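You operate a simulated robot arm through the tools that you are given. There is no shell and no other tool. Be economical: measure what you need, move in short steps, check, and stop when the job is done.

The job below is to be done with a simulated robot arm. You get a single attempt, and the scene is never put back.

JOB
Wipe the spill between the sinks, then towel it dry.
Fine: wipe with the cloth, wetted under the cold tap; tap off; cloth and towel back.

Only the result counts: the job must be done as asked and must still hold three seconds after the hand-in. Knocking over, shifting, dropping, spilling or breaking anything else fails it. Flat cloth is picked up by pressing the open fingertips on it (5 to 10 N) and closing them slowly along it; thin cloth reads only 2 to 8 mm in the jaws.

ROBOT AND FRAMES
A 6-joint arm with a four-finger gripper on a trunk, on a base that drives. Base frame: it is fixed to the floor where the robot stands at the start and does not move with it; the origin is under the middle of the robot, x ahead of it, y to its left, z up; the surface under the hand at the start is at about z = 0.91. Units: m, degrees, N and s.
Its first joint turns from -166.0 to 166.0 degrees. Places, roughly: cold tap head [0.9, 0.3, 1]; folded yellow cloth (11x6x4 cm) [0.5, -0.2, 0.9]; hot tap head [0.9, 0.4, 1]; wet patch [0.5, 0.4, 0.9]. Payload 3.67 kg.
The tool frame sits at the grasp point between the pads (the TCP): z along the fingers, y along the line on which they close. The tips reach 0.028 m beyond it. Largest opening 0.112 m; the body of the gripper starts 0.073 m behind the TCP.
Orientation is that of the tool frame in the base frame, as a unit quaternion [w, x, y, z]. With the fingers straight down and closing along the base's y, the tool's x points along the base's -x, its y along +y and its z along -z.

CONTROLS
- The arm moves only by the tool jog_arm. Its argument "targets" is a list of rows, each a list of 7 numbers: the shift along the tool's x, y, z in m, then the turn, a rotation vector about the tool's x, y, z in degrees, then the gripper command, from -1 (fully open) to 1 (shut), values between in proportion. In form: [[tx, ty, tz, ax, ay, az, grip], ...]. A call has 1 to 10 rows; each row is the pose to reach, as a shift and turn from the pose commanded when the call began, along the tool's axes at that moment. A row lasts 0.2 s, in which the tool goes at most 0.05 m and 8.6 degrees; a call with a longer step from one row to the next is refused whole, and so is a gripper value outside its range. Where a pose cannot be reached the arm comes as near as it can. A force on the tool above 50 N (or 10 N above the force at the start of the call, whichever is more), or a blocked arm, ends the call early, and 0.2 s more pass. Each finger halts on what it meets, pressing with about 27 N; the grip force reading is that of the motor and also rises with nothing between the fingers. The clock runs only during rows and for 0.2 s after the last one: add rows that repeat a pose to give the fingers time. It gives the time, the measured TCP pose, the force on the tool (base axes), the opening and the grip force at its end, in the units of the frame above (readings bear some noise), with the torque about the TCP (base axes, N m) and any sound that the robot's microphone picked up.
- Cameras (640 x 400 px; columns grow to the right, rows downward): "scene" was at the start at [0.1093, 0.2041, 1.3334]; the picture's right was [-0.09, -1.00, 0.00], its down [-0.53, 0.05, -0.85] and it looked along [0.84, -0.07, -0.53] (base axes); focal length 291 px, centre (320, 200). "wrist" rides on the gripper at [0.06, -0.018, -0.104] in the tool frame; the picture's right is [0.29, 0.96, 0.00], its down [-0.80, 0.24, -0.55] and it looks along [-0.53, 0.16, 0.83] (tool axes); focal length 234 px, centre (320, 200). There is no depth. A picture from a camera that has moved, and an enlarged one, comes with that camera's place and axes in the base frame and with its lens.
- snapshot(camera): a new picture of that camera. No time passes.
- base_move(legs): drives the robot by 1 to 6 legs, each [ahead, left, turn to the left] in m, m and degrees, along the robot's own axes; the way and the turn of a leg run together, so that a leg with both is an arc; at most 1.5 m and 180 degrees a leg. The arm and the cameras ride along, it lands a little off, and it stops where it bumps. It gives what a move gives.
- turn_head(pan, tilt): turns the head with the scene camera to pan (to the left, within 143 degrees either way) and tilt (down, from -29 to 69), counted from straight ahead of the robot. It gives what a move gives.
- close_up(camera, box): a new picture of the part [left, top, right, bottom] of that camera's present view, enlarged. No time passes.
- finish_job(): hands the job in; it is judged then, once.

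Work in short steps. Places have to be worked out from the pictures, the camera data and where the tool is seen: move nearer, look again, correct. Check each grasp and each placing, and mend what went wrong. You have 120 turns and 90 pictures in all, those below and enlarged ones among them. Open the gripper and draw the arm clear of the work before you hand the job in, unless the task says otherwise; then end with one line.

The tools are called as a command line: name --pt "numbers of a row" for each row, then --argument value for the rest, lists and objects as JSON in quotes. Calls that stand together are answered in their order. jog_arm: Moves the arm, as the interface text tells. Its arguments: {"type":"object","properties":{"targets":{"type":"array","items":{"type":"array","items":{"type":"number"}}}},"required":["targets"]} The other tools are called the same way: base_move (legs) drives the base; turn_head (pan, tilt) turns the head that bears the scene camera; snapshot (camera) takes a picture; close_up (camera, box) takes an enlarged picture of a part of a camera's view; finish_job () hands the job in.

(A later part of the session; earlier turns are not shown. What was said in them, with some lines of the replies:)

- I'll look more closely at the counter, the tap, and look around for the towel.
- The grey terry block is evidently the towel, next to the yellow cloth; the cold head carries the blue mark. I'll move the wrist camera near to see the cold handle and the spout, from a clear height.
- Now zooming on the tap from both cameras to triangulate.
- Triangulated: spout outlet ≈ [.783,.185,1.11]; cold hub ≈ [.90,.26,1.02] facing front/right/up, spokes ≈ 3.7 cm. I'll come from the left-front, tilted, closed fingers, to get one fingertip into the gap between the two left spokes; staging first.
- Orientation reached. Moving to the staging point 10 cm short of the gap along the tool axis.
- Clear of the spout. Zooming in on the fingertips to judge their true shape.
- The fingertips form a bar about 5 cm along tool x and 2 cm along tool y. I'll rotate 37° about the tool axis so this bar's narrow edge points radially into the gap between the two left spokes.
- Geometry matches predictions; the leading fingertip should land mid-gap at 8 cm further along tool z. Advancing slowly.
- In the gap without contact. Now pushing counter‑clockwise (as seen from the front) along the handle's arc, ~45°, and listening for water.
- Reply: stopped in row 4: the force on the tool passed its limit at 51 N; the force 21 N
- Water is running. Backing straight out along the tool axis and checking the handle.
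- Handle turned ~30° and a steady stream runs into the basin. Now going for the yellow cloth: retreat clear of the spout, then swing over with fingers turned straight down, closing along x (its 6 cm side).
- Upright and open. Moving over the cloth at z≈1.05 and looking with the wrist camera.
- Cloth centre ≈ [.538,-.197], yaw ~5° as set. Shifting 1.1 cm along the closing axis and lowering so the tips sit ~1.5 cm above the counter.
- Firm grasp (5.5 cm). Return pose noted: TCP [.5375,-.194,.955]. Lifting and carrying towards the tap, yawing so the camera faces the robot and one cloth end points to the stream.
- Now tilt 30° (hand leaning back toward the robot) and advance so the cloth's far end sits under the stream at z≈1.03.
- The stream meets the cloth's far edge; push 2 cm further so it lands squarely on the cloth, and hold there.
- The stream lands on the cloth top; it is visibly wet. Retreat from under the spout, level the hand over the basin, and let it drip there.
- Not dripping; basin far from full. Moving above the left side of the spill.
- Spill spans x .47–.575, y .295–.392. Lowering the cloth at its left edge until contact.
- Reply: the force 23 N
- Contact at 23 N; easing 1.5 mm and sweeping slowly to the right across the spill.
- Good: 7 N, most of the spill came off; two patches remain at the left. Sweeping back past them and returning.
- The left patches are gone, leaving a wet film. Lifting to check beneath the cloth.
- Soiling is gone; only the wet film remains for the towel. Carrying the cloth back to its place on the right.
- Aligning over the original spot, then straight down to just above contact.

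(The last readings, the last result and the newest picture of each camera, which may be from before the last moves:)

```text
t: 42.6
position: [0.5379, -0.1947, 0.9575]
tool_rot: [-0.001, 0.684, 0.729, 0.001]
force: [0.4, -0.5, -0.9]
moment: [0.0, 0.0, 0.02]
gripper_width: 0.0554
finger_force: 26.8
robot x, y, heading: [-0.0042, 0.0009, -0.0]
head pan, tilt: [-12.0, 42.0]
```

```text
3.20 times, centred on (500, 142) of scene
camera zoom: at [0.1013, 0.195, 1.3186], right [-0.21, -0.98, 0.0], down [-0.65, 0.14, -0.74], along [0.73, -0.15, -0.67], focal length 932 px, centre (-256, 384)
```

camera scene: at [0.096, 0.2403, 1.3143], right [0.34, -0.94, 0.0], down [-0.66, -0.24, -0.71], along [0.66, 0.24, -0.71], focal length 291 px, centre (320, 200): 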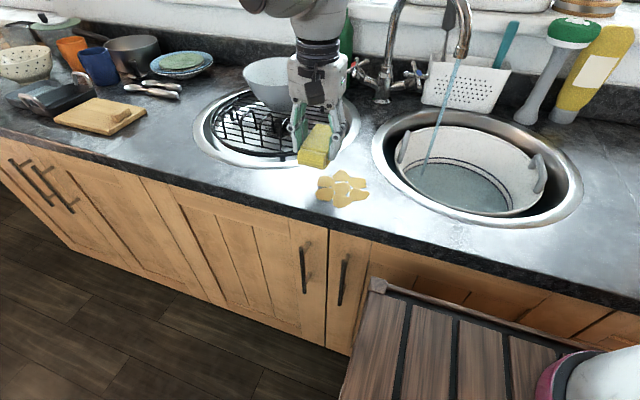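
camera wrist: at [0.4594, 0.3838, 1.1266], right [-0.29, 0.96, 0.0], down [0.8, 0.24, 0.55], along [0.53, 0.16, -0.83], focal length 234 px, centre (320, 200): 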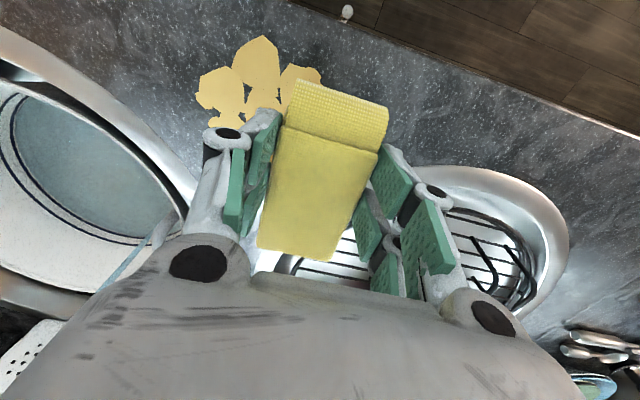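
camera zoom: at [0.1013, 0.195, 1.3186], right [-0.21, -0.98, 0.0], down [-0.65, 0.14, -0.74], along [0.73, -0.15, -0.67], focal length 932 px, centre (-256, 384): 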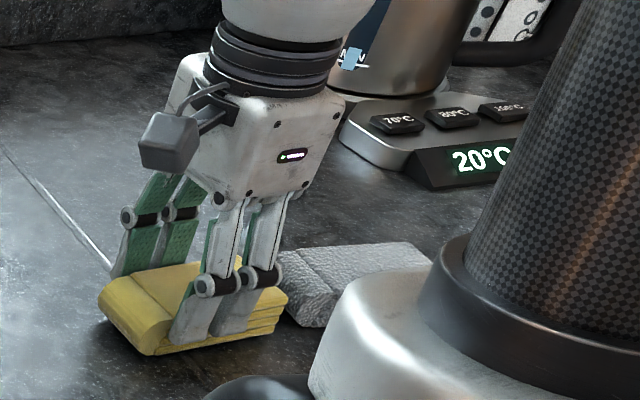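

Nearly identical to before; correcting ~4 mm to the left, lowering the last 2 mm, then releasing and rising.

jog_arm --pt "0.004 0 0 0 0 0 1" --pt "0.004 0 0.0022 0 0 0 1" --pt "0.004 0 0.0022 0 0 0 0" --pt "0.004 0 0.0022 0 0 0 -0.5" --pt "0.004 0 0.0022 0 0 0 -1" --pt "0.004 0 0.0022 0 0 0 -1" --pt "0.004 0 -0.03 0 0 0 -1" --pt "0.004 0 -0.075 0 0 0 -1" --pt "0.004 0 -0.12 0 0 0 -1" --pt "0.004 0 -0.165 0 0 0 -1"

snapshot --camera "scene"

snapshot --camera "wrist"

```text
t: 44.8
position: [0.5345, -0.1931, 1.1205]
tool_rot: [-0.002, 0.685, 0.729, 0.001]
force: [0.6, 0.2, 0.0]
moment: [0.0, 0.03, 0.0]
gripper_width: 0.1119
finger_force: 0.1
robot x, y, heading: [-0.0013, 0.0039, -0.1]
head pan, tilt: [-12.0, 42.0]
```

```text
53 pictures are left
camera scene: at [0.1015, 0.1949, 1.3186], right [-0.21, -0.98, 0.0], down [-0.65, 0.14, -0.74], along [0.73, -0.15, -0.67], focal length 291 px, centre (320, 200)
```

scene: 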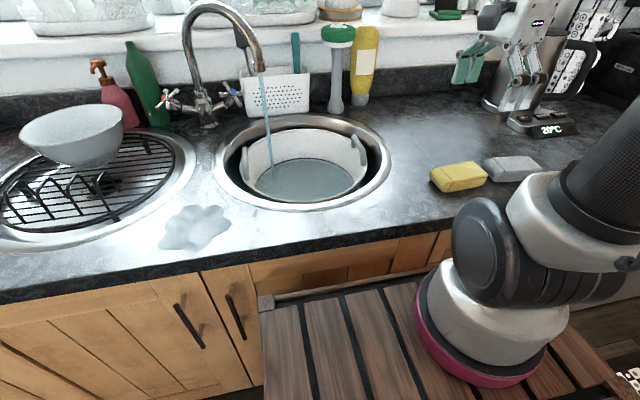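

```text
52 pictures are left
camera wrist: at [0.5145, -0.1343, 1.2254], right [0.94, 0.35, 0.0], down [0.29, -0.78, 0.55], along [0.19, -0.52, -0.83], focal length 234 px, centre (320, 200)
```

wrist: 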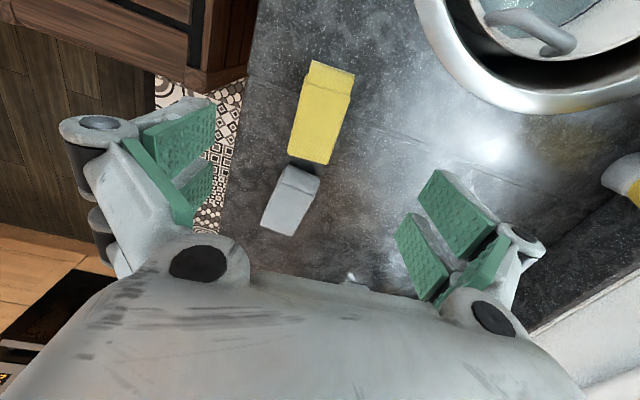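

Cloth is back where it was. Now the tap: swing back to the left with closed fingers, re-taking the tilted orientation used before.

jog_arm --pt "0.0465 0.01 -0.012 0 0 0 0" --pt "0.093 0.02 -0.024 0 0 0 1" --pt "0.1395 0.03 -0.036 0 0 0 1" --pt "0.186 0.04 -0.048 -4.5 -3.6 -4.0 1" --pt "0.2325 0.045 -0.06 -9.1 -7.2 -8.1 1" --pt "0.279 0.05 -0.072 -13.6 -10.8 -12.1 1" --pt "0.3255 0.055 -0.084 -18.1 -14.3 -16.2 1" --pt "0.372 0.06 -0.096 -22.6 -17.9 -20.2 1" --pt "0.4185 0.06 -0.108 -27.2 -21.5 -24.3 1" --pt "0.465 0.06 -0.12 -31.7 -25.1 -28.3 1"

turn_head --pan 15 --tilt 25

close_up --camera "scene" --box '[320, 110, 448, 220]'

```text
t: 47.0
position: [0.5682, 0.2766, 1.2456]
tool_rot: [0.339, 0.446, 0.827, 0.053]
force: [0.8, -1.3, 1.1]
moment: [0.06, 0.09, 0.08]
gripper_width: 0.0
finger_force: 26.7
robot x, y, heading: [0.0012, 0.0008, 0.1]
head pan, tilt: [-12.0, 42.0]
```

```text
t: 47.9
position: [0.5681, 0.2757, 1.2452]
tool_rot: [0.338, 0.447, 0.826, 0.051]
force: [-0.5, -0.2, 0.7]
moment: [0.0, -0.02, -0.03]
gripper_width: 0.0
finger_force: 27.0
robot x, y, heading: [-0.0038, 0.0002, 0.4]
head pan, tilt: [15.0, 25.0]
```

```text
3.64 times, centred on (384, 165) of scene
camera zoom: at [0.1085, 0.2362, 1.3448], right [0.26, -0.97, 0.0], down [-0.41, -0.11, -0.91], along [0.88, 0.23, -0.42], focal length 1059 px, centre (87, 327)
```

zoom: 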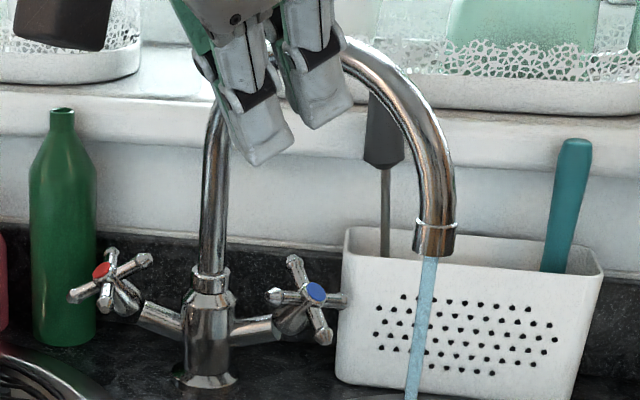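

Handle as left. Going to the staging point aligned with the (rotated) gap between the left and lower spokes.

jog_arm --pt "0.02 0.03 0.03 0 0 0 1" --pt "0.03 0.055 0.07 0 0 0 1" --pt "0.03 0.075 0.115 0 0 0 1" --pt "0.026 0.095 0.16 0 0 0 1" --pt "0.022 0.115 0.205 0 0 0 1" --pt "0.0197 0.1323 0.2451 0 0 0 1" --pt "0.0197 0.1323 0.2451 0 0 0 1"

close_up --camera "scene" --box '[320, 110, 448, 220]'

```text
t: 49.5
position: [0.8018, 0.3172, 1.0965]
tool_rot: [0.338, 0.447, 0.827, 0.053]
force: [-0.5, -0.6, 0.9]
moment: [0.03, -0.01, -0.01]
gripper_width: 0.0
finger_force: 26.5
robot x, y, heading: [-0.0019, 0.0033, 0.1]
head pan, tilt: [15.0, 25.0]
```

```text
3.64 times, centred on (384, 165) of scene
camera zoom: at [0.1084, 0.2363, 1.3448], right [0.26, -0.97, 0.0], down [-0.41, -0.11, -0.91], along [0.88, 0.24, -0.42], focal length 1059 px, centre (87, 327)
```

zoom: 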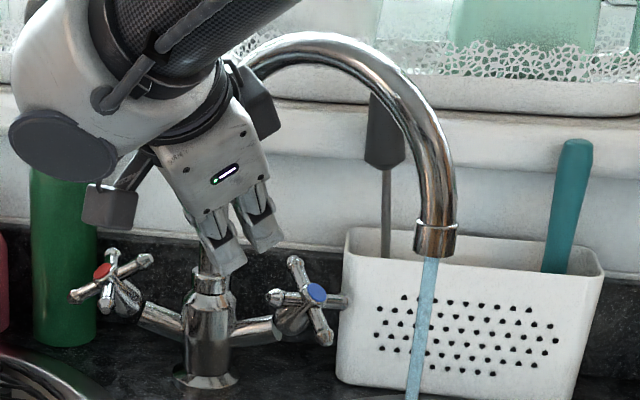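

Inserting with a small offset away from the left spoke so it doesn't catch on the way in.

jog_arm --pt "0.004 -0.005 0.03 0 0 0 1" --pt "0.004 -0.005 0.06 0 0 0 1" --pt "0.004 -0.005 0.08 0 0 0 1" --pt "0.004 -0.005 0.09 0 0 0 1" --pt "0.004 -0.005 0.1 0 0 0 1" --pt "0.004 -0.005 0.108 0 0 0 1"

close_up --camera "scene" --box '[320, 110, 448, 220]'

```text
t: 50.9
position: [0.8632, 0.2937, 1.0091]
tool_rot: [0.338, 0.447, 0.827, 0.051]
force: [-1.1, 0.0, 0.3]
moment: [-0.01, -0.01, -0.03]
gripper_width: 0.0
finger_force: 27.3
robot x, y, heading: [-0.0018, 0.0022, -0.2]
head pan, tilt: [15.0, 25.0]
```

```text
3.64 times, centred on (384, 165) of scene
camera zoom: at [0.1085, 0.2363, 1.3448], right [0.26, -0.97, 0.0], down [-0.41, -0.11, -0.91], along [0.88, 0.24, -0.42], focal length 1059 px, centre (87, 327)
```

zoom: 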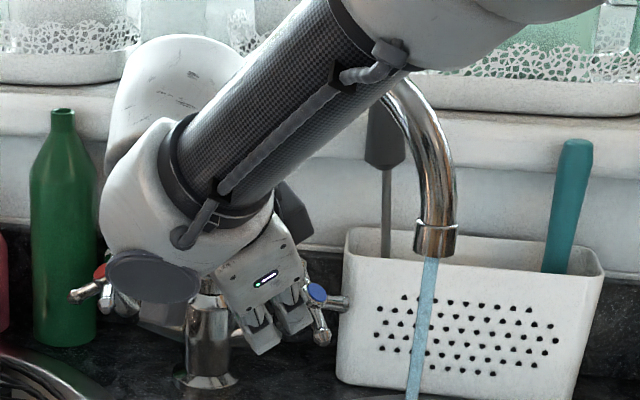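

Inserted without contact. Now pushing the left spoke upward (clockwise) along the arc to close.

jog_arm --pt "-0.003 0.005 -0.001 0 0 0 1" --pt "-0.004 0.01 -0.003 0 0 0 1" --pt "-0.004 0.015 -0.006 0 0 0 1" --pt "-0.005 0.0195 -0.009 0 0 0 1" --pt "-0.0076 0.024 -0.012 0 0 0 1"

close_up --camera "scene" --box '[320, 110, 448, 220]'

```text
t: 52.1
position: [0.8757, 0.3041, 1.0314]
tool_rot: [0.338, 0.446, 0.827, 0.052]
force: [-0.4, 0.2, -0.2]
moment: [0.0, 0.0, -0.01]
gripper_width: 0.0
finger_force: 27.1
robot x, y, heading: [0.0003, -0.0004, -0.0]
head pan, tilt: [15.0, 25.0]
```

```text
3.64 times, centred on (384, 165) of scene
camera zoom: at [0.1085, 0.2363, 1.3448], right [0.26, -0.97, 0.0], down [-0.41, -0.11, -0.91], along [0.88, 0.24, -0.42], focal length 1059 px, centre (87, 327)
```

zoom: 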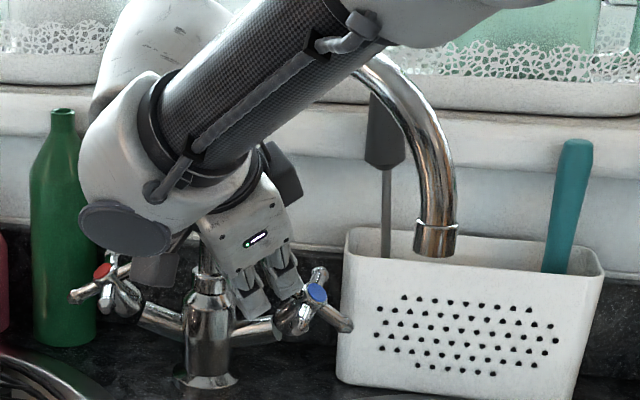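

Water stopped and the handle matches its original angle. Backing out and verifying.

jog_arm --pt "0 -0.002 -0.02 0 0 0 1" --pt "0 -0.002 -0.05 0 0 0 1" --pt "0 -0.002 -0.09 0 0 0 1" --pt "0 -0.002 -0.13 0 0 0 1" --pt "0 -0.002 -0.16 0 0 0 1"

close_up --camera "scene" --box '[310, 110, 460, 230]'

```text
t: 53.3
position: [0.7766, 0.3382, 1.1533]
tool_rot: [0.337, 0.447, 0.827, 0.051]
force: [0.9, 0.2, -0.6]
moment: [-0.03, 0.04, 0.01]
gripper_width: 0.0
finger_force: 26.6
robot x, y, heading: [0.0001, 0.0024, 0.2]
head pan, tilt: [15.0, 25.0]
```

```text
3.33 times, centred on (385, 170) of scene
camera zoom: at [0.1089, 0.2364, 1.3448], right [0.26, -0.97, 0.0], down [-0.41, -0.11, -0.91], along [0.88, 0.24, -0.42], focal length 970 px, centre (103, 300)
```

zoom: 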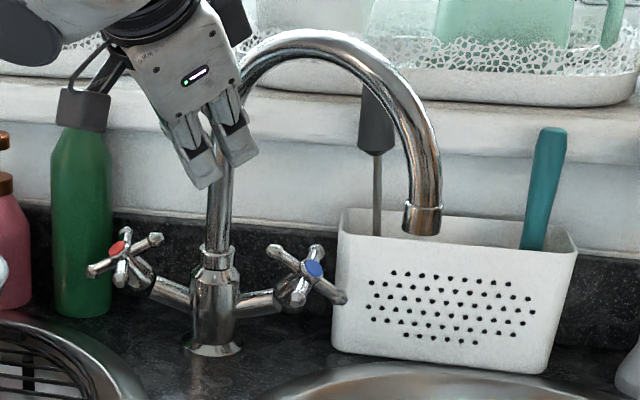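

Tap is off. Retreating and returning to the right side for the grey towel.

jog_arm --pt "0.0007 -0.02 -0.0368 0 0 0 1" --pt "0.0015 -0.04 -0.0735 0 0 0 1" --pt "0.0022 -0.06 -0.11 4.5 3.6 4.0 1" --pt "0.0029 -0.081 -0.147 9.1 7.2 8.1 1" --pt "0.0037 -0.101 -0.184 13.6 10.8 12.1 0" --pt "0.0044 -0.121 -0.2206 18.1 14.3 16.2 0" --pt "-0.0255 -0.1558 -0.203 22.6 17.9 20.2 -1" --pt "-0.0553 -0.1905 -0.1853 27.2 21.5 24.3 -1" --pt "-0.0852 -0.2253 -0.1677 31.7 25.1 28.3 -1" --pt "-0.115 -0.26 -0.1501 31.7 25.1 28.3 -1"

turn_head --pan -20 --tilt 42

```text
t: 55.5
position: [0.5455, 0.1253, 1.2262]
tool_rot: [-0.001, 0.684, 0.729, 0.001]
force: [1.2, -0.1, 0.1]
moment: [-0.01, -0.01, -0.02]
gripper_width: 0.1117
finger_force: 0.1
robot x, y, heading: [0.0013, 0.0024, 0.1]
head pan, tilt: [15.0, 25.0]
```

```text
t: 56.5
position: [0.5458, 0.1267, 1.2261]
tool_rot: [-0.001, 0.684, 0.73, 0.001]
force: [1.0, 0.1, -0.4]
moment: [0.01, 0.02, -0.01]
gripper_width: 0.112
finger_force: 0.0
robot x, y, heading: [-0.0034, -0.0021, -0.3]
head pan, tilt: [-20.0, 42.0]
```

Moving above the towel.

jog_arm --pt "-0.0452 0 0.0146 0 0 0 -1" --pt "-0.0904 0 0.029 0 0 0 -1" --pt "-0.1356 0 0.044 0 0 0 -1" --pt "-0.181 0 0.058 0 0 0 -1" --pt "-0.226 0 0.073 0 0 0 -1" --pt "-0.271 -0.007 0.088 0 0 0 -1" --pt "-0.316 -0.014 0.102 0 0 0 -1" --pt "-0.362 -0.021 0.117 0 0 0 -1" --pt "-0.407 -0.028 0.131 0 0 0 -1" --pt "-0.452 -0.035 0.146 0 0 0 -1"

snapshot --camera "wrist"

snapshot --camera "scene"

```text
t: 58.7
position: [0.5386, -0.3273, 1.0794]
tool_rot: [-0.001, 0.683, 0.73, 0.0]
force: [-0.1, 0.3, 0.3]
moment: [-0.03, -0.04, -0.02]
gripper_width: 0.1118
finger_force: 0.0
robot x, y, heading: [-0.0009, -0.0007, 0.3]
head pan, tilt: [-20.0, 42.0]
```

```text
46 pictures are left
camera wrist: at [0.5166, -0.2676, 1.1839], right [0.94, 0.35, 0.0], down [0.29, -0.78, 0.55], along [0.19, -0.52, -0.83], focal length 234 px, centre (320, 200)
```

wrist: 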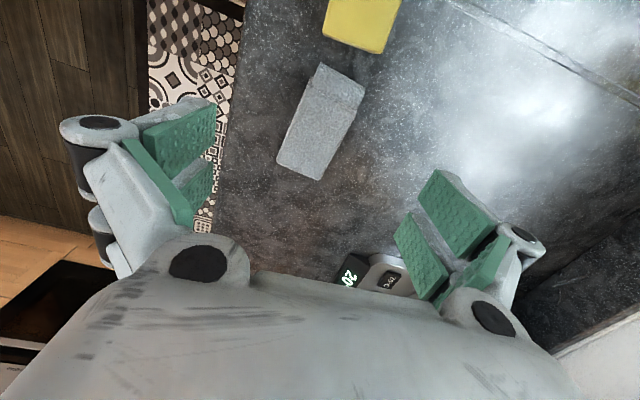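

```text
45 pictures are left
camera scene: at [0.0978, 0.1842, 1.3185], right [-0.34, -0.94, 0.0], down [-0.63, 0.23, -0.74], along [0.7, -0.25, -0.67], focal length 291 px, centre (320, 200)
```

scene: 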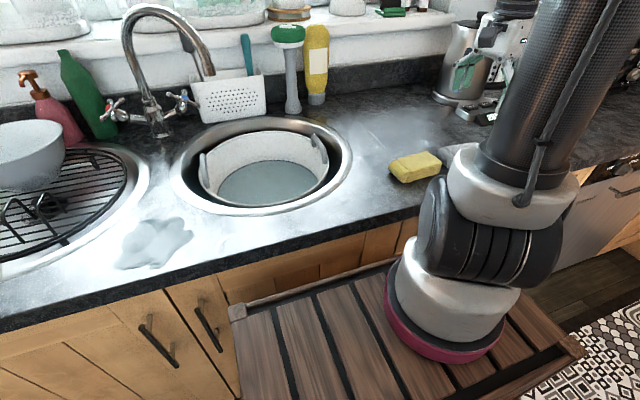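

Towel centre ≈ [.539,-.333], its long axis yawed about −5.6°. Turn 9°, shift 6 mm, descend and grasp across its 6 cm side.

jog_arm --pt "-0.006 0 0 0 0 4.6 -1" --pt "-0.006 0 0.03 0 0 9.3 -1" --pt "-0.006 0 0.075 0 0 9.3 -1" --pt "-0.006 0 0.11 0 0 9.3 -1" --pt "-0.006 0 0.124 0 0 9.3 -1" --pt "-0.006 0 0.124 0 0 9.3 -0.4" --pt "-0.006 0 0.124 0 0 9.3 0" --pt "-0.006 0 0.124 0 0 9.3 0.3" --pt "-0.006 0 0.124 0 0 9.3 1" --pt "-0.006 0 0.124 0 0 9.3 1"

snapshot --camera "wrist"

```text
t: 60.9
position: [0.5422, -0.3324, 0.9574]
tool_rot: [0.0, 0.741, 0.671, 0.0]
force: [-0.2, 0.4, 0.6]
moment: [0.04, 0.02, -0.02]
gripper_width: 0.0553
finger_force: 26.6
robot x, y, heading: [0.0015, -0.0022, -0.4]
head pan, tilt: [-20.0, 42.0]
```

```text
44 pictures are left
camera wrist: at [0.5295, -0.2706, 1.0617], right [0.98, 0.19, 0.0], down [0.16, -0.82, 0.55], along [0.11, -0.54, -0.83], focal length 234 px, centre (320, 200)
```

wrist: 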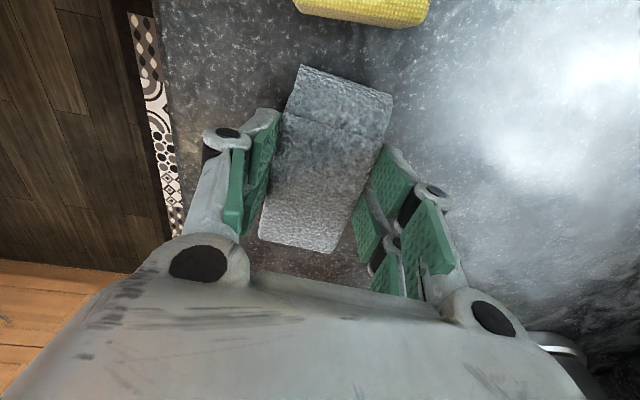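

Towel held (5.5 cm). Lifting well over the yellow cloth and carrying it left, turning on the way.

jog_arm --pt "0 0 -0.05 0 0 0 1" --pt "0 0 -0.1 0 0 -8.3 1" --pt "0.0473 0.0003 -0.11 0 0 -16.6 1" --pt "0.0945 0.0007 -0.115 0 0 -24.9 1" --pt "0.1418 0.001 -0.115 0 0 -33.2 1" --pt "0.189 0.0013 -0.115 0 0 -41.5 1" --pt "0.236 0.0016 -0.115 0 0 -49.8 1" --pt "0.2835 0.002 -0.115 0 0 -58.1 1" --pt "0.331 0.0023 -0.115 0 0 -66.4 1" --pt "0.378 0.0026 -0.115 0 0 -74.7 1"

```text
t: 63.1
position: [0.5769, 0.043, 1.0693]
tool_rot: [0.0, 0.181, 0.983, 0.001]
force: [-0.1, -0.8, 0.4]
moment: [0.01, 0.0, 0.0]
gripper_width: 0.0554
finger_force: 27.1
robot x, y, heading: [-0.0012, -0.0024, 0.1]
head pan, tilt: [-20.0, 42.0]
```

Continue to above the left part of the wet film.

jog_arm --pt "0.0233 0.0386 0.005 0 0 -2.6 1" --pt "0.0466 0.077 0.01 0 0 -5.2 1" --pt "0.07 0.116 0.015 0 0 -7.8 1" --pt "0.0933 0.1545 0.02 0 0 -10.4 1" --pt "0.1166 0.193 0.03 0 0 -13 1" --pt "0.14 0.232 0.04 0 0 -15.7 1" --pt "0.163 0.27 0.05 0 0 -18.3 1" --pt "0.1865 0.309 0.059 0 0 -20.9 1" --pt "0.1865 0.309 0.059 0 0 -20.9 1"

turn_head --pan 20 --tilt 45

close_up --camera "scene" --box '[260, 100, 440, 220]'

```text
t: 65.1
position: [0.5171, 0.4001, 1.0136]
tool_rot: [0.0, -0.001, 1.0, 0.001]
force: [-0.1, 0.1, -1.1]
moment: [-0.01, -0.01, 0.0]
gripper_width: 0.0552
finger_force: 26.8
robot x, y, heading: [-0.0034, -0.0032, 0.1]
head pan, tilt: [-20.0, 42.0]
```

```text
t: 66.2
position: [0.5166, 0.4, 1.0128]
tool_rot: [0.0, 0.0, 1.0, 0.001]
force: [-0.4, -0.2, -1.2]
moment: [0.0, -0.01, 0.0]
gripper_width: 0.0555
finger_force: 27.0
robot x, y, heading: [-0.0028, 0.0008, -0.1]
head pan, tilt: [20.0, 45.0]
```

```text
3.33 times, centred on (350, 160) of scene
camera zoom: at [0.096, 0.2402, 1.3142], right [0.34, -0.94, 0.0], down [-0.66, -0.24, -0.71], along [0.66, 0.24, -0.71], focal length 970 px, centre (220, 333)
```

zoom: 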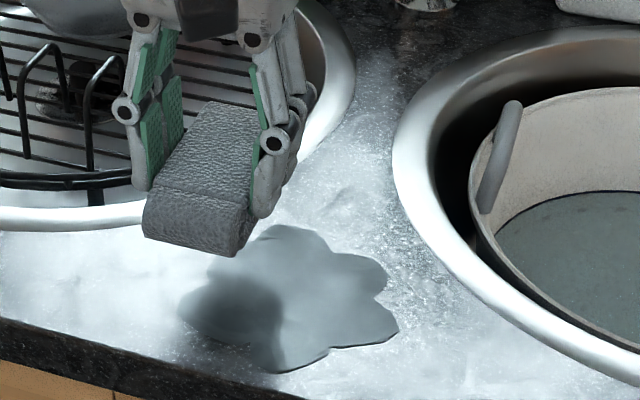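

Lowering the towel onto the left edge of the film.

jog_arm --pt "0.009 -0.003 0.025 0 0 0 1" --pt "0.009 -0.003 0.045 0 0 0 1" --pt "0.009 -0.003 0.053 0 0 0 1" --pt "0.009 -0.003 0.0565 0 0 0 1" --pt "0.009 -0.003 0.0565 0 0 0 1"

```text
t: 67.4
position: [0.5078, 0.3965, 0.9564]
tool_rot: [0.0, 0.0, 1.0, 0.001]
force: [1.2, 0.6, 3.6]
moment: [-0.1, 0.14, 0.01]
gripper_width: 0.0552
finger_force: 27.0
robot x, y, heading: [-0.0049, 0.0015, 0.1]
head pan, tilt: [20.0, 45.0]
```

Light contact (3.6 N); pressing 0.8 mm more and sweeping right and back.

jog_arm --pt "0 0.003 0.0008 0 0 0 1" --pt "0 -0.015 0.0008 0 0 0 1" --pt "0 -0.03 0.0008 0 0 0 1" --pt "0 -0.045 0.0008 0 0 0 1" --pt "0 -0.06 0.0008 0 0 0 1" --pt "0 -0.075 0.0008 0 0 0 1" --pt "0 -0.09 0.0008 0 0 0 1" --pt "0 -0.105 0.0008 0 0 0 1" --pt "0 -0.112 0.0008 0 0 0 1"

close_up --camera "scene" --box '[260, 100, 440, 220]'

```text
t: 69.4
position: [0.5066, 0.2859, 0.957]
tool_rot: [0.001, 0.0, 1.0, 0.002]
force: [0.1, 8.9, 19.5]
moment: [0.13, 0.24, -0.06]
gripper_width: 0.0554
finger_force: 26.8
robot x, y, heading: [0.0021, 0.0026, 0.1]
head pan, tilt: [20.0, 45.0]
```

```text
3.33 times, centred on (350, 160) of scene
camera zoom: at [0.0955, 0.2404, 1.3142], right [0.34, -0.94, 0.0], down [-0.66, -0.24, -0.71], along [0.66, 0.24, -0.71], focal length 970 px, centre (220, 333)
```

zoom: 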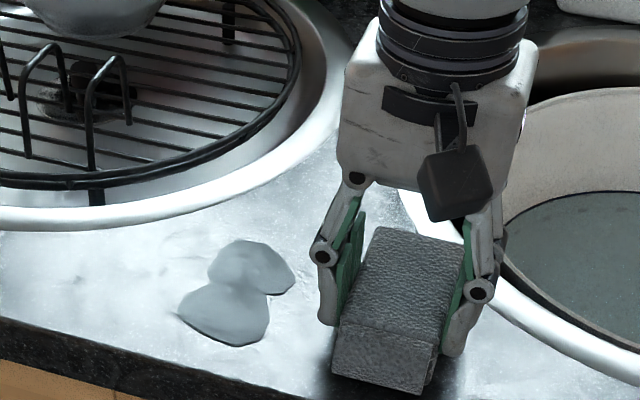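

Right side dried; left patches need another pass with a bit more pressure there.

jog_arm --pt "0 0.02 -0.0005 0 0 0 1" --pt "-0.004 0.04 0 0 0 0 1" --pt "-0.007 0.06 0 0 0 0 1" --pt "-0.008 0.08 0.0002 0 0 0 1" --pt "-0.008 0.1 0.0004 0 0 0 1" --pt "-0.008 0.117 0.0006 0 0 0 1" --pt "-0.008 0.105 0.0006 0 0 0 1" --pt "-0.008 0.09 0.0004 0 0 0 1" --pt "-0.008 0.07 0.0002 0 0 0 1" --pt "-0.006 0.05 0 0 0 0 1"

jog_arm --pt "0 -0.015 0 0 0 0 1" --pt "0 -0.03 0 0 0 0 1" --pt "0 -0.04 0 0 0 0 1"

close_up --camera "scene" --box '[260, 100, 440, 220]'

```text
t: 71.6
position: [0.5126, 0.3328, 0.9556]
tool_rot: [0.0, 0.001, 1.0, 0.002]
force: [0.8, 8.2, 18.5]
moment: [0.61, -0.16, 0.14]
gripper_width: 0.0558
finger_force: 26.8
robot x, y, heading: [0.0005, -0.0006, 0.2]
head pan, tilt: [20.0, 45.0]
```

```text
t: 72.4
position: [0.5111, 0.2948, 0.9556]
tool_rot: [0.0, 0.0, 1.0, 0.002]
force: [-0.6, 12.5, 26.7]
moment: [0.4, 0.07, 0.03]
gripper_width: 0.0553
finger_force: 27.5
robot x, y, heading: [-0.0015, -0.0016, 0.0]
head pan, tilt: [20.0, 45.0]
```

```text
3.33 times, centred on (350, 160) of scene
camera zoom: at [0.0953, 0.2404, 1.3143], right [0.34, -0.94, 0.0], down [-0.66, -0.24, -0.71], along [0.66, 0.24, -0.71], focal length 970 px, centre (220, 333)
```

zoom: 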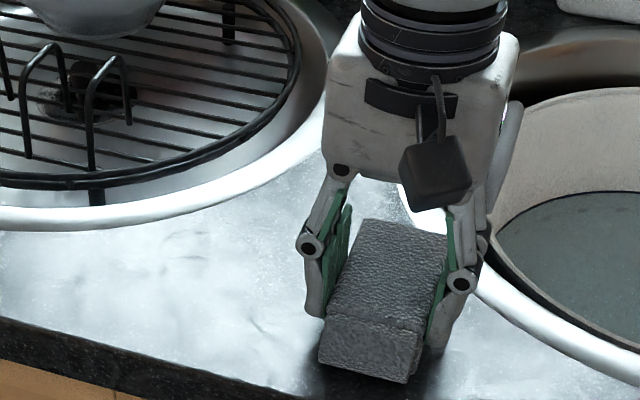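

Left side is dry. Lifting to check the whole area.

jog_arm --pt "0 0 -0.03 0 0 0 1" --pt "0 0.04 -0.06 0 0 0 1" --pt "0 0.08 -0.09 0 0 0 1" --pt "0 0.08 -0.135 0 0 0 1" --pt "0 0.08 -0.15 0 0 0 1"

close_up --camera "scene" --box '[260, 100, 440, 220]'

snapshot --camera "scene"

```text
t: 73.6
position: [0.513, 0.3752, 1.1061]
tool_rot: [0.0, -0.001, 1.0, 0.001]
force: [-0.8, -0.1, -1.3]
moment: [-0.02, 0.04, 0.01]
gripper_width: 0.0554
finger_force: 27.2
robot x, y, heading: [0.0006, -0.0001, 0.1]
head pan, tilt: [20.0, 45.0]
```

```text
3.33 times, centred on (350, 160) of scene
camera zoom: at [0.0959, 0.2404, 1.3142], right [0.34, -0.94, 0.0], down [-0.66, -0.24, -0.71], along [0.66, 0.24, -0.71], focal length 970 px, centre (220, 333)
```

zoom: 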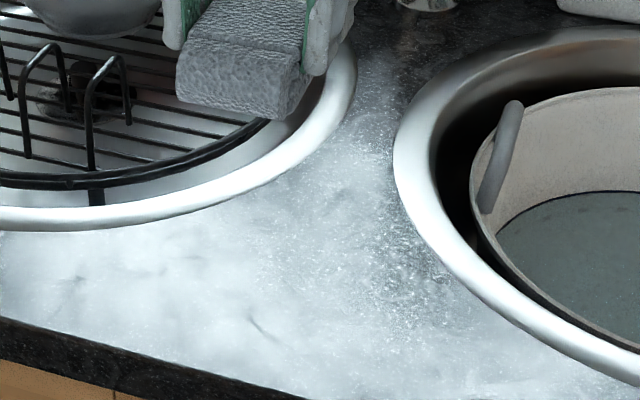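

```text
39 pictures are left
camera scene: at [0.0959, 0.2404, 1.3142], right [0.34, -0.94, 0.0], down [-0.66, -0.24, -0.71], along [0.66, 0.24, -0.71], focal length 291 px, centre (320, 200)
```

scene: 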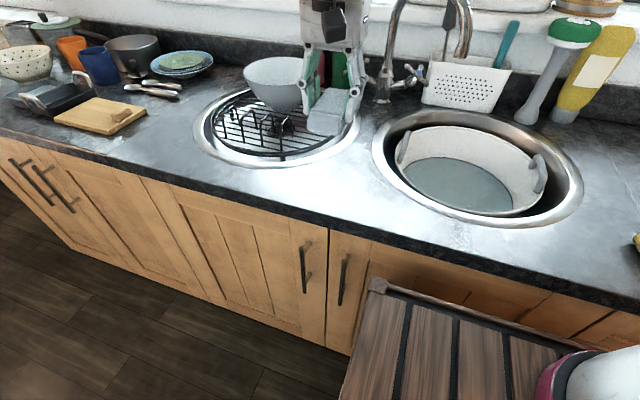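

The area is clean and dry. Carrying the towel back.

jog_arm --pt "-0.015 -0.046 0 0 0 8.5 1" --pt "-0.03 -0.092 0 0 0 17 1" --pt "-0.045 -0.138 0 0 0 25.5 1" --pt "-0.06 -0.184 0 0 0 34 1" --pt "-0.07 -0.23 0 0 0 42.5 1" --pt "-0.07 -0.276 0 0 0 51 1" --pt "-0.07 -0.322 0 0 0 59.5 1" --pt "-0.06 -0.368 0 0 0 68 1" --pt "-0.05 -0.414 0 0 0 76.5 1" --pt "-0.04 -0.46 0 0 0 85 1"

turn_head --pan -12 --tilt 42

```text
t: 75.8
position: [0.5527, -0.0856, 1.1017]
tool_rot: [-0.001, 0.677, 0.736, 0.001]
force: [0.3, -0.5, 0.2]
moment: [0.0, -0.03, 0.01]
gripper_width: 0.0555
finger_force: 27.4
robot x, y, heading: [0.0015, -0.0009, 0.4]
head pan, tilt: [20.0, 45.0]
```

```text
t: 76.8
position: [0.552, -0.0852, 1.1018]
tool_rot: [-0.001, 0.676, 0.737, 0.0]
force: [0.0, 0.1, -1.1]
moment: [0.01, 0.0, 0.0]
gripper_width: 0.0555
finger_force: 27.0
robot x, y, heading: [-0.0012, 0.0001, -0.1]
head pan, tilt: [-12.0, 42.0]
```

Over to the towel's place, then down to just above the counter.

jog_arm --pt "-0.041 -0.0054 0 0 0 1.8 1" --pt "-0.082 -0.0108 0 0 0 3.6 1" --pt "-0.1225 -0.0163 0 0 0 5.3 1" --pt "-0.163 -0.0217 0 0 0 7.1 1" --pt "-0.204 -0.027 0 0 0 8.9 1" --pt "-0.245 -0.0325 0.005 0 0 10.7 1" --pt "-0.245 -0.0325 0.05 0 0 10.7 1" --pt "-0.245 -0.0325 0.095 0 0 10.7 1" --pt "-0.245 -0.0325 0.125 0 0 10.7 1" --pt "-0.245 -0.0325 0.142 0 0 10.7 1"

snapshot --camera "wrist"

close_up --camera "scene" --box '[400, 80, 600, 205]'

```text
t: 79.0
position: [0.543, -0.3321, 0.9619]
tool_rot: [-0.001, 0.742, 0.671, 0.0]
force: [-0.4, -0.1, 0.1]
moment: [0.01, -0.04, 0.03]
gripper_width: 0.0551
finger_force: 26.5
robot x, y, heading: [0.0003, 0.0007, -0.1]
head pan, tilt: [-12.0, 42.0]
```

```text
38 pictures are left
camera wrist: at [0.5312, -0.2705, 1.0669], right [0.98, 0.19, 0.0], down [0.16, -0.82, 0.55], along [0.11, -0.54, -0.83], focal length 234 px, centre (320, 200)
```

wrist: 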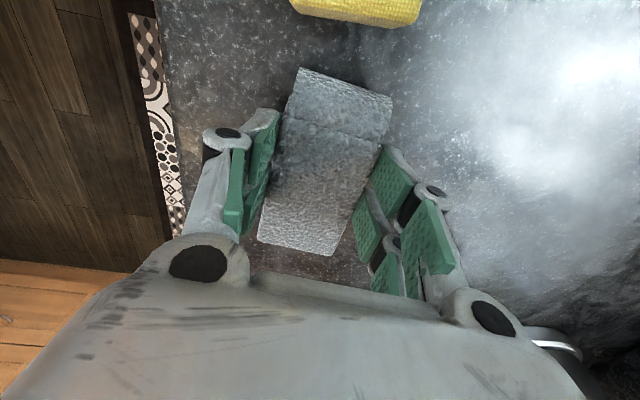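

```text
3.20 times, centred on (500, 142) of scene
camera zoom: at [0.1012, 0.195, 1.3186], right [-0.21, -0.98, 0.0], down [-0.65, 0.14, -0.74], along [0.73, -0.15, -0.67], focal length 932 px, centre (-256, 384)
```

zoom: 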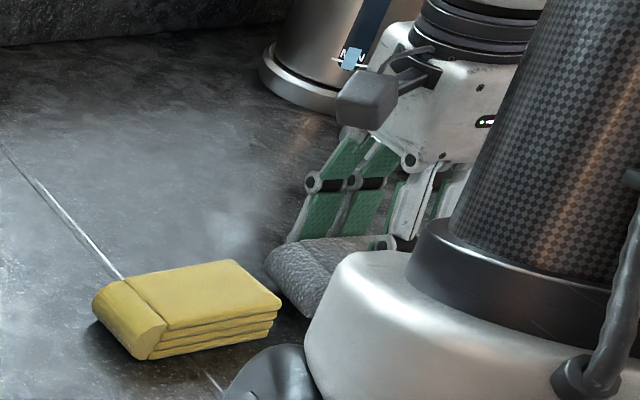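

Matches the pick-up picture. Lowering the last 4.5 mm, releasing and rising.

jog_arm --pt "0 0 0.003 0 0 0 1" --pt "0 0 0.0055 0 0 0 1" --pt "0 0 0.0055 0 0 0 0" --pt "0 0 0.0055 0 0 0 -0.5" --pt "0 0 0.0055 0 0 0 -1" --pt "0 0 0.0055 0 0 0 -1" --pt "0 0 -0.03 0 0 0 -1" --pt "0 0 -0.075 0 0 0 -1" --pt "0 0 -0.12 0 0 0 -1" --pt "0 0 -0.165 0 0 0 -1"

jog_arm --pt "0.045 0 -0.01 0 0 0 -1" --pt "0.09 0 -0.03 0 0 0 -1" --pt "0.135 0 -0.05 0 0 0 -1" --pt "0.18 0 -0.06 0 0 0 -1" --pt "0.21 0 -0.06 0 0 0 -1"

snapshot --camera "wrist"

snapshot --camera "scene"

```text
t: 81.2
position: [0.5421, -0.3332, 1.1272]
tool_rot: [-0.002, 0.741, 0.671, 0.0]
force: [0.0, -0.2, -0.3]
moment: [0.03, 0.04, -0.02]
gripper_width: 0.1116
finger_force: 0.1
robot x, y, heading: [-0.0016, -0.0003, 0.1]
head pan, tilt: [-12.0, 42.0]
```

```text
t: 82.4
position: [0.5639, -0.1235, 1.1896]
tool_rot: [-0.001, 0.741, 0.671, 0.0]
force: [0.7, 0.5, -0.3]
moment: [-0.01, 0.02, 0.0]
gripper_width: 0.112
finger_force: 0.1
robot x, y, heading: [-0.0002, -0.0048, 0.3]
head pan, tilt: [-12.0, 42.0]
```

```text
36 pictures are left
camera wrist: at [0.5522, -0.061, 1.2942], right [0.98, 0.19, 0.0], down [0.16, -0.82, 0.55], along [0.11, -0.54, -0.83], focal length 234 px, centre (320, 200)
```

wrist: 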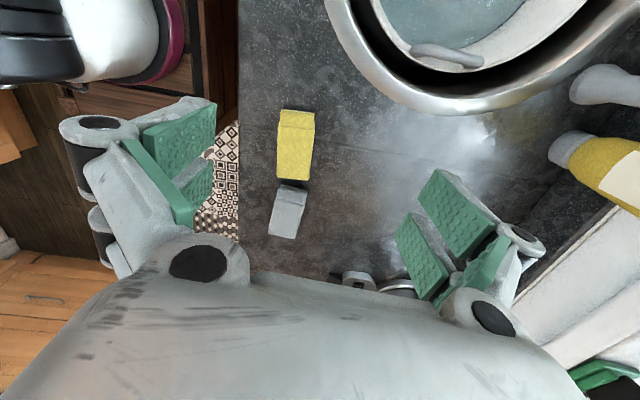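

```text
35 pictures are left
camera scene: at [0.1014, 0.1948, 1.3186], right [-0.21, -0.98, 0.0], down [-0.65, 0.14, -0.74], along [0.73, -0.15, -0.67], focal length 291 px, centre (320, 200)
```

scene: 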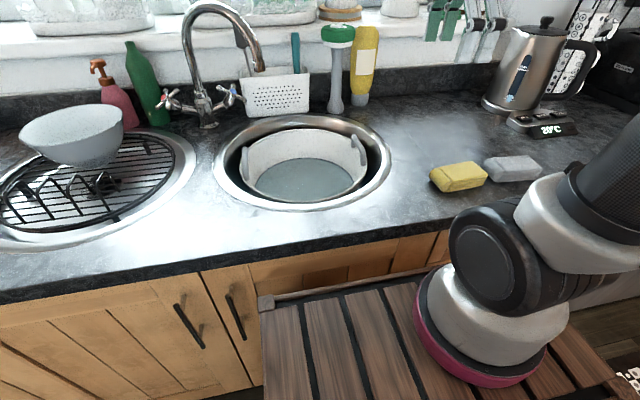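

Counter clean and dry, tap off, cloth and towel in place, hand open and clear. Handing in.

finish_job

```text
The job is handed in.
```

I wiped the spill with the yellow cloth, wetted under the cold tap, and dried it with the grey towel. The tap is off, and both cloths are back within a few millimetres of where they lay. I took the grey folded terry block beside the cloth to be the towel. The job is handed in, with no verdict shown.
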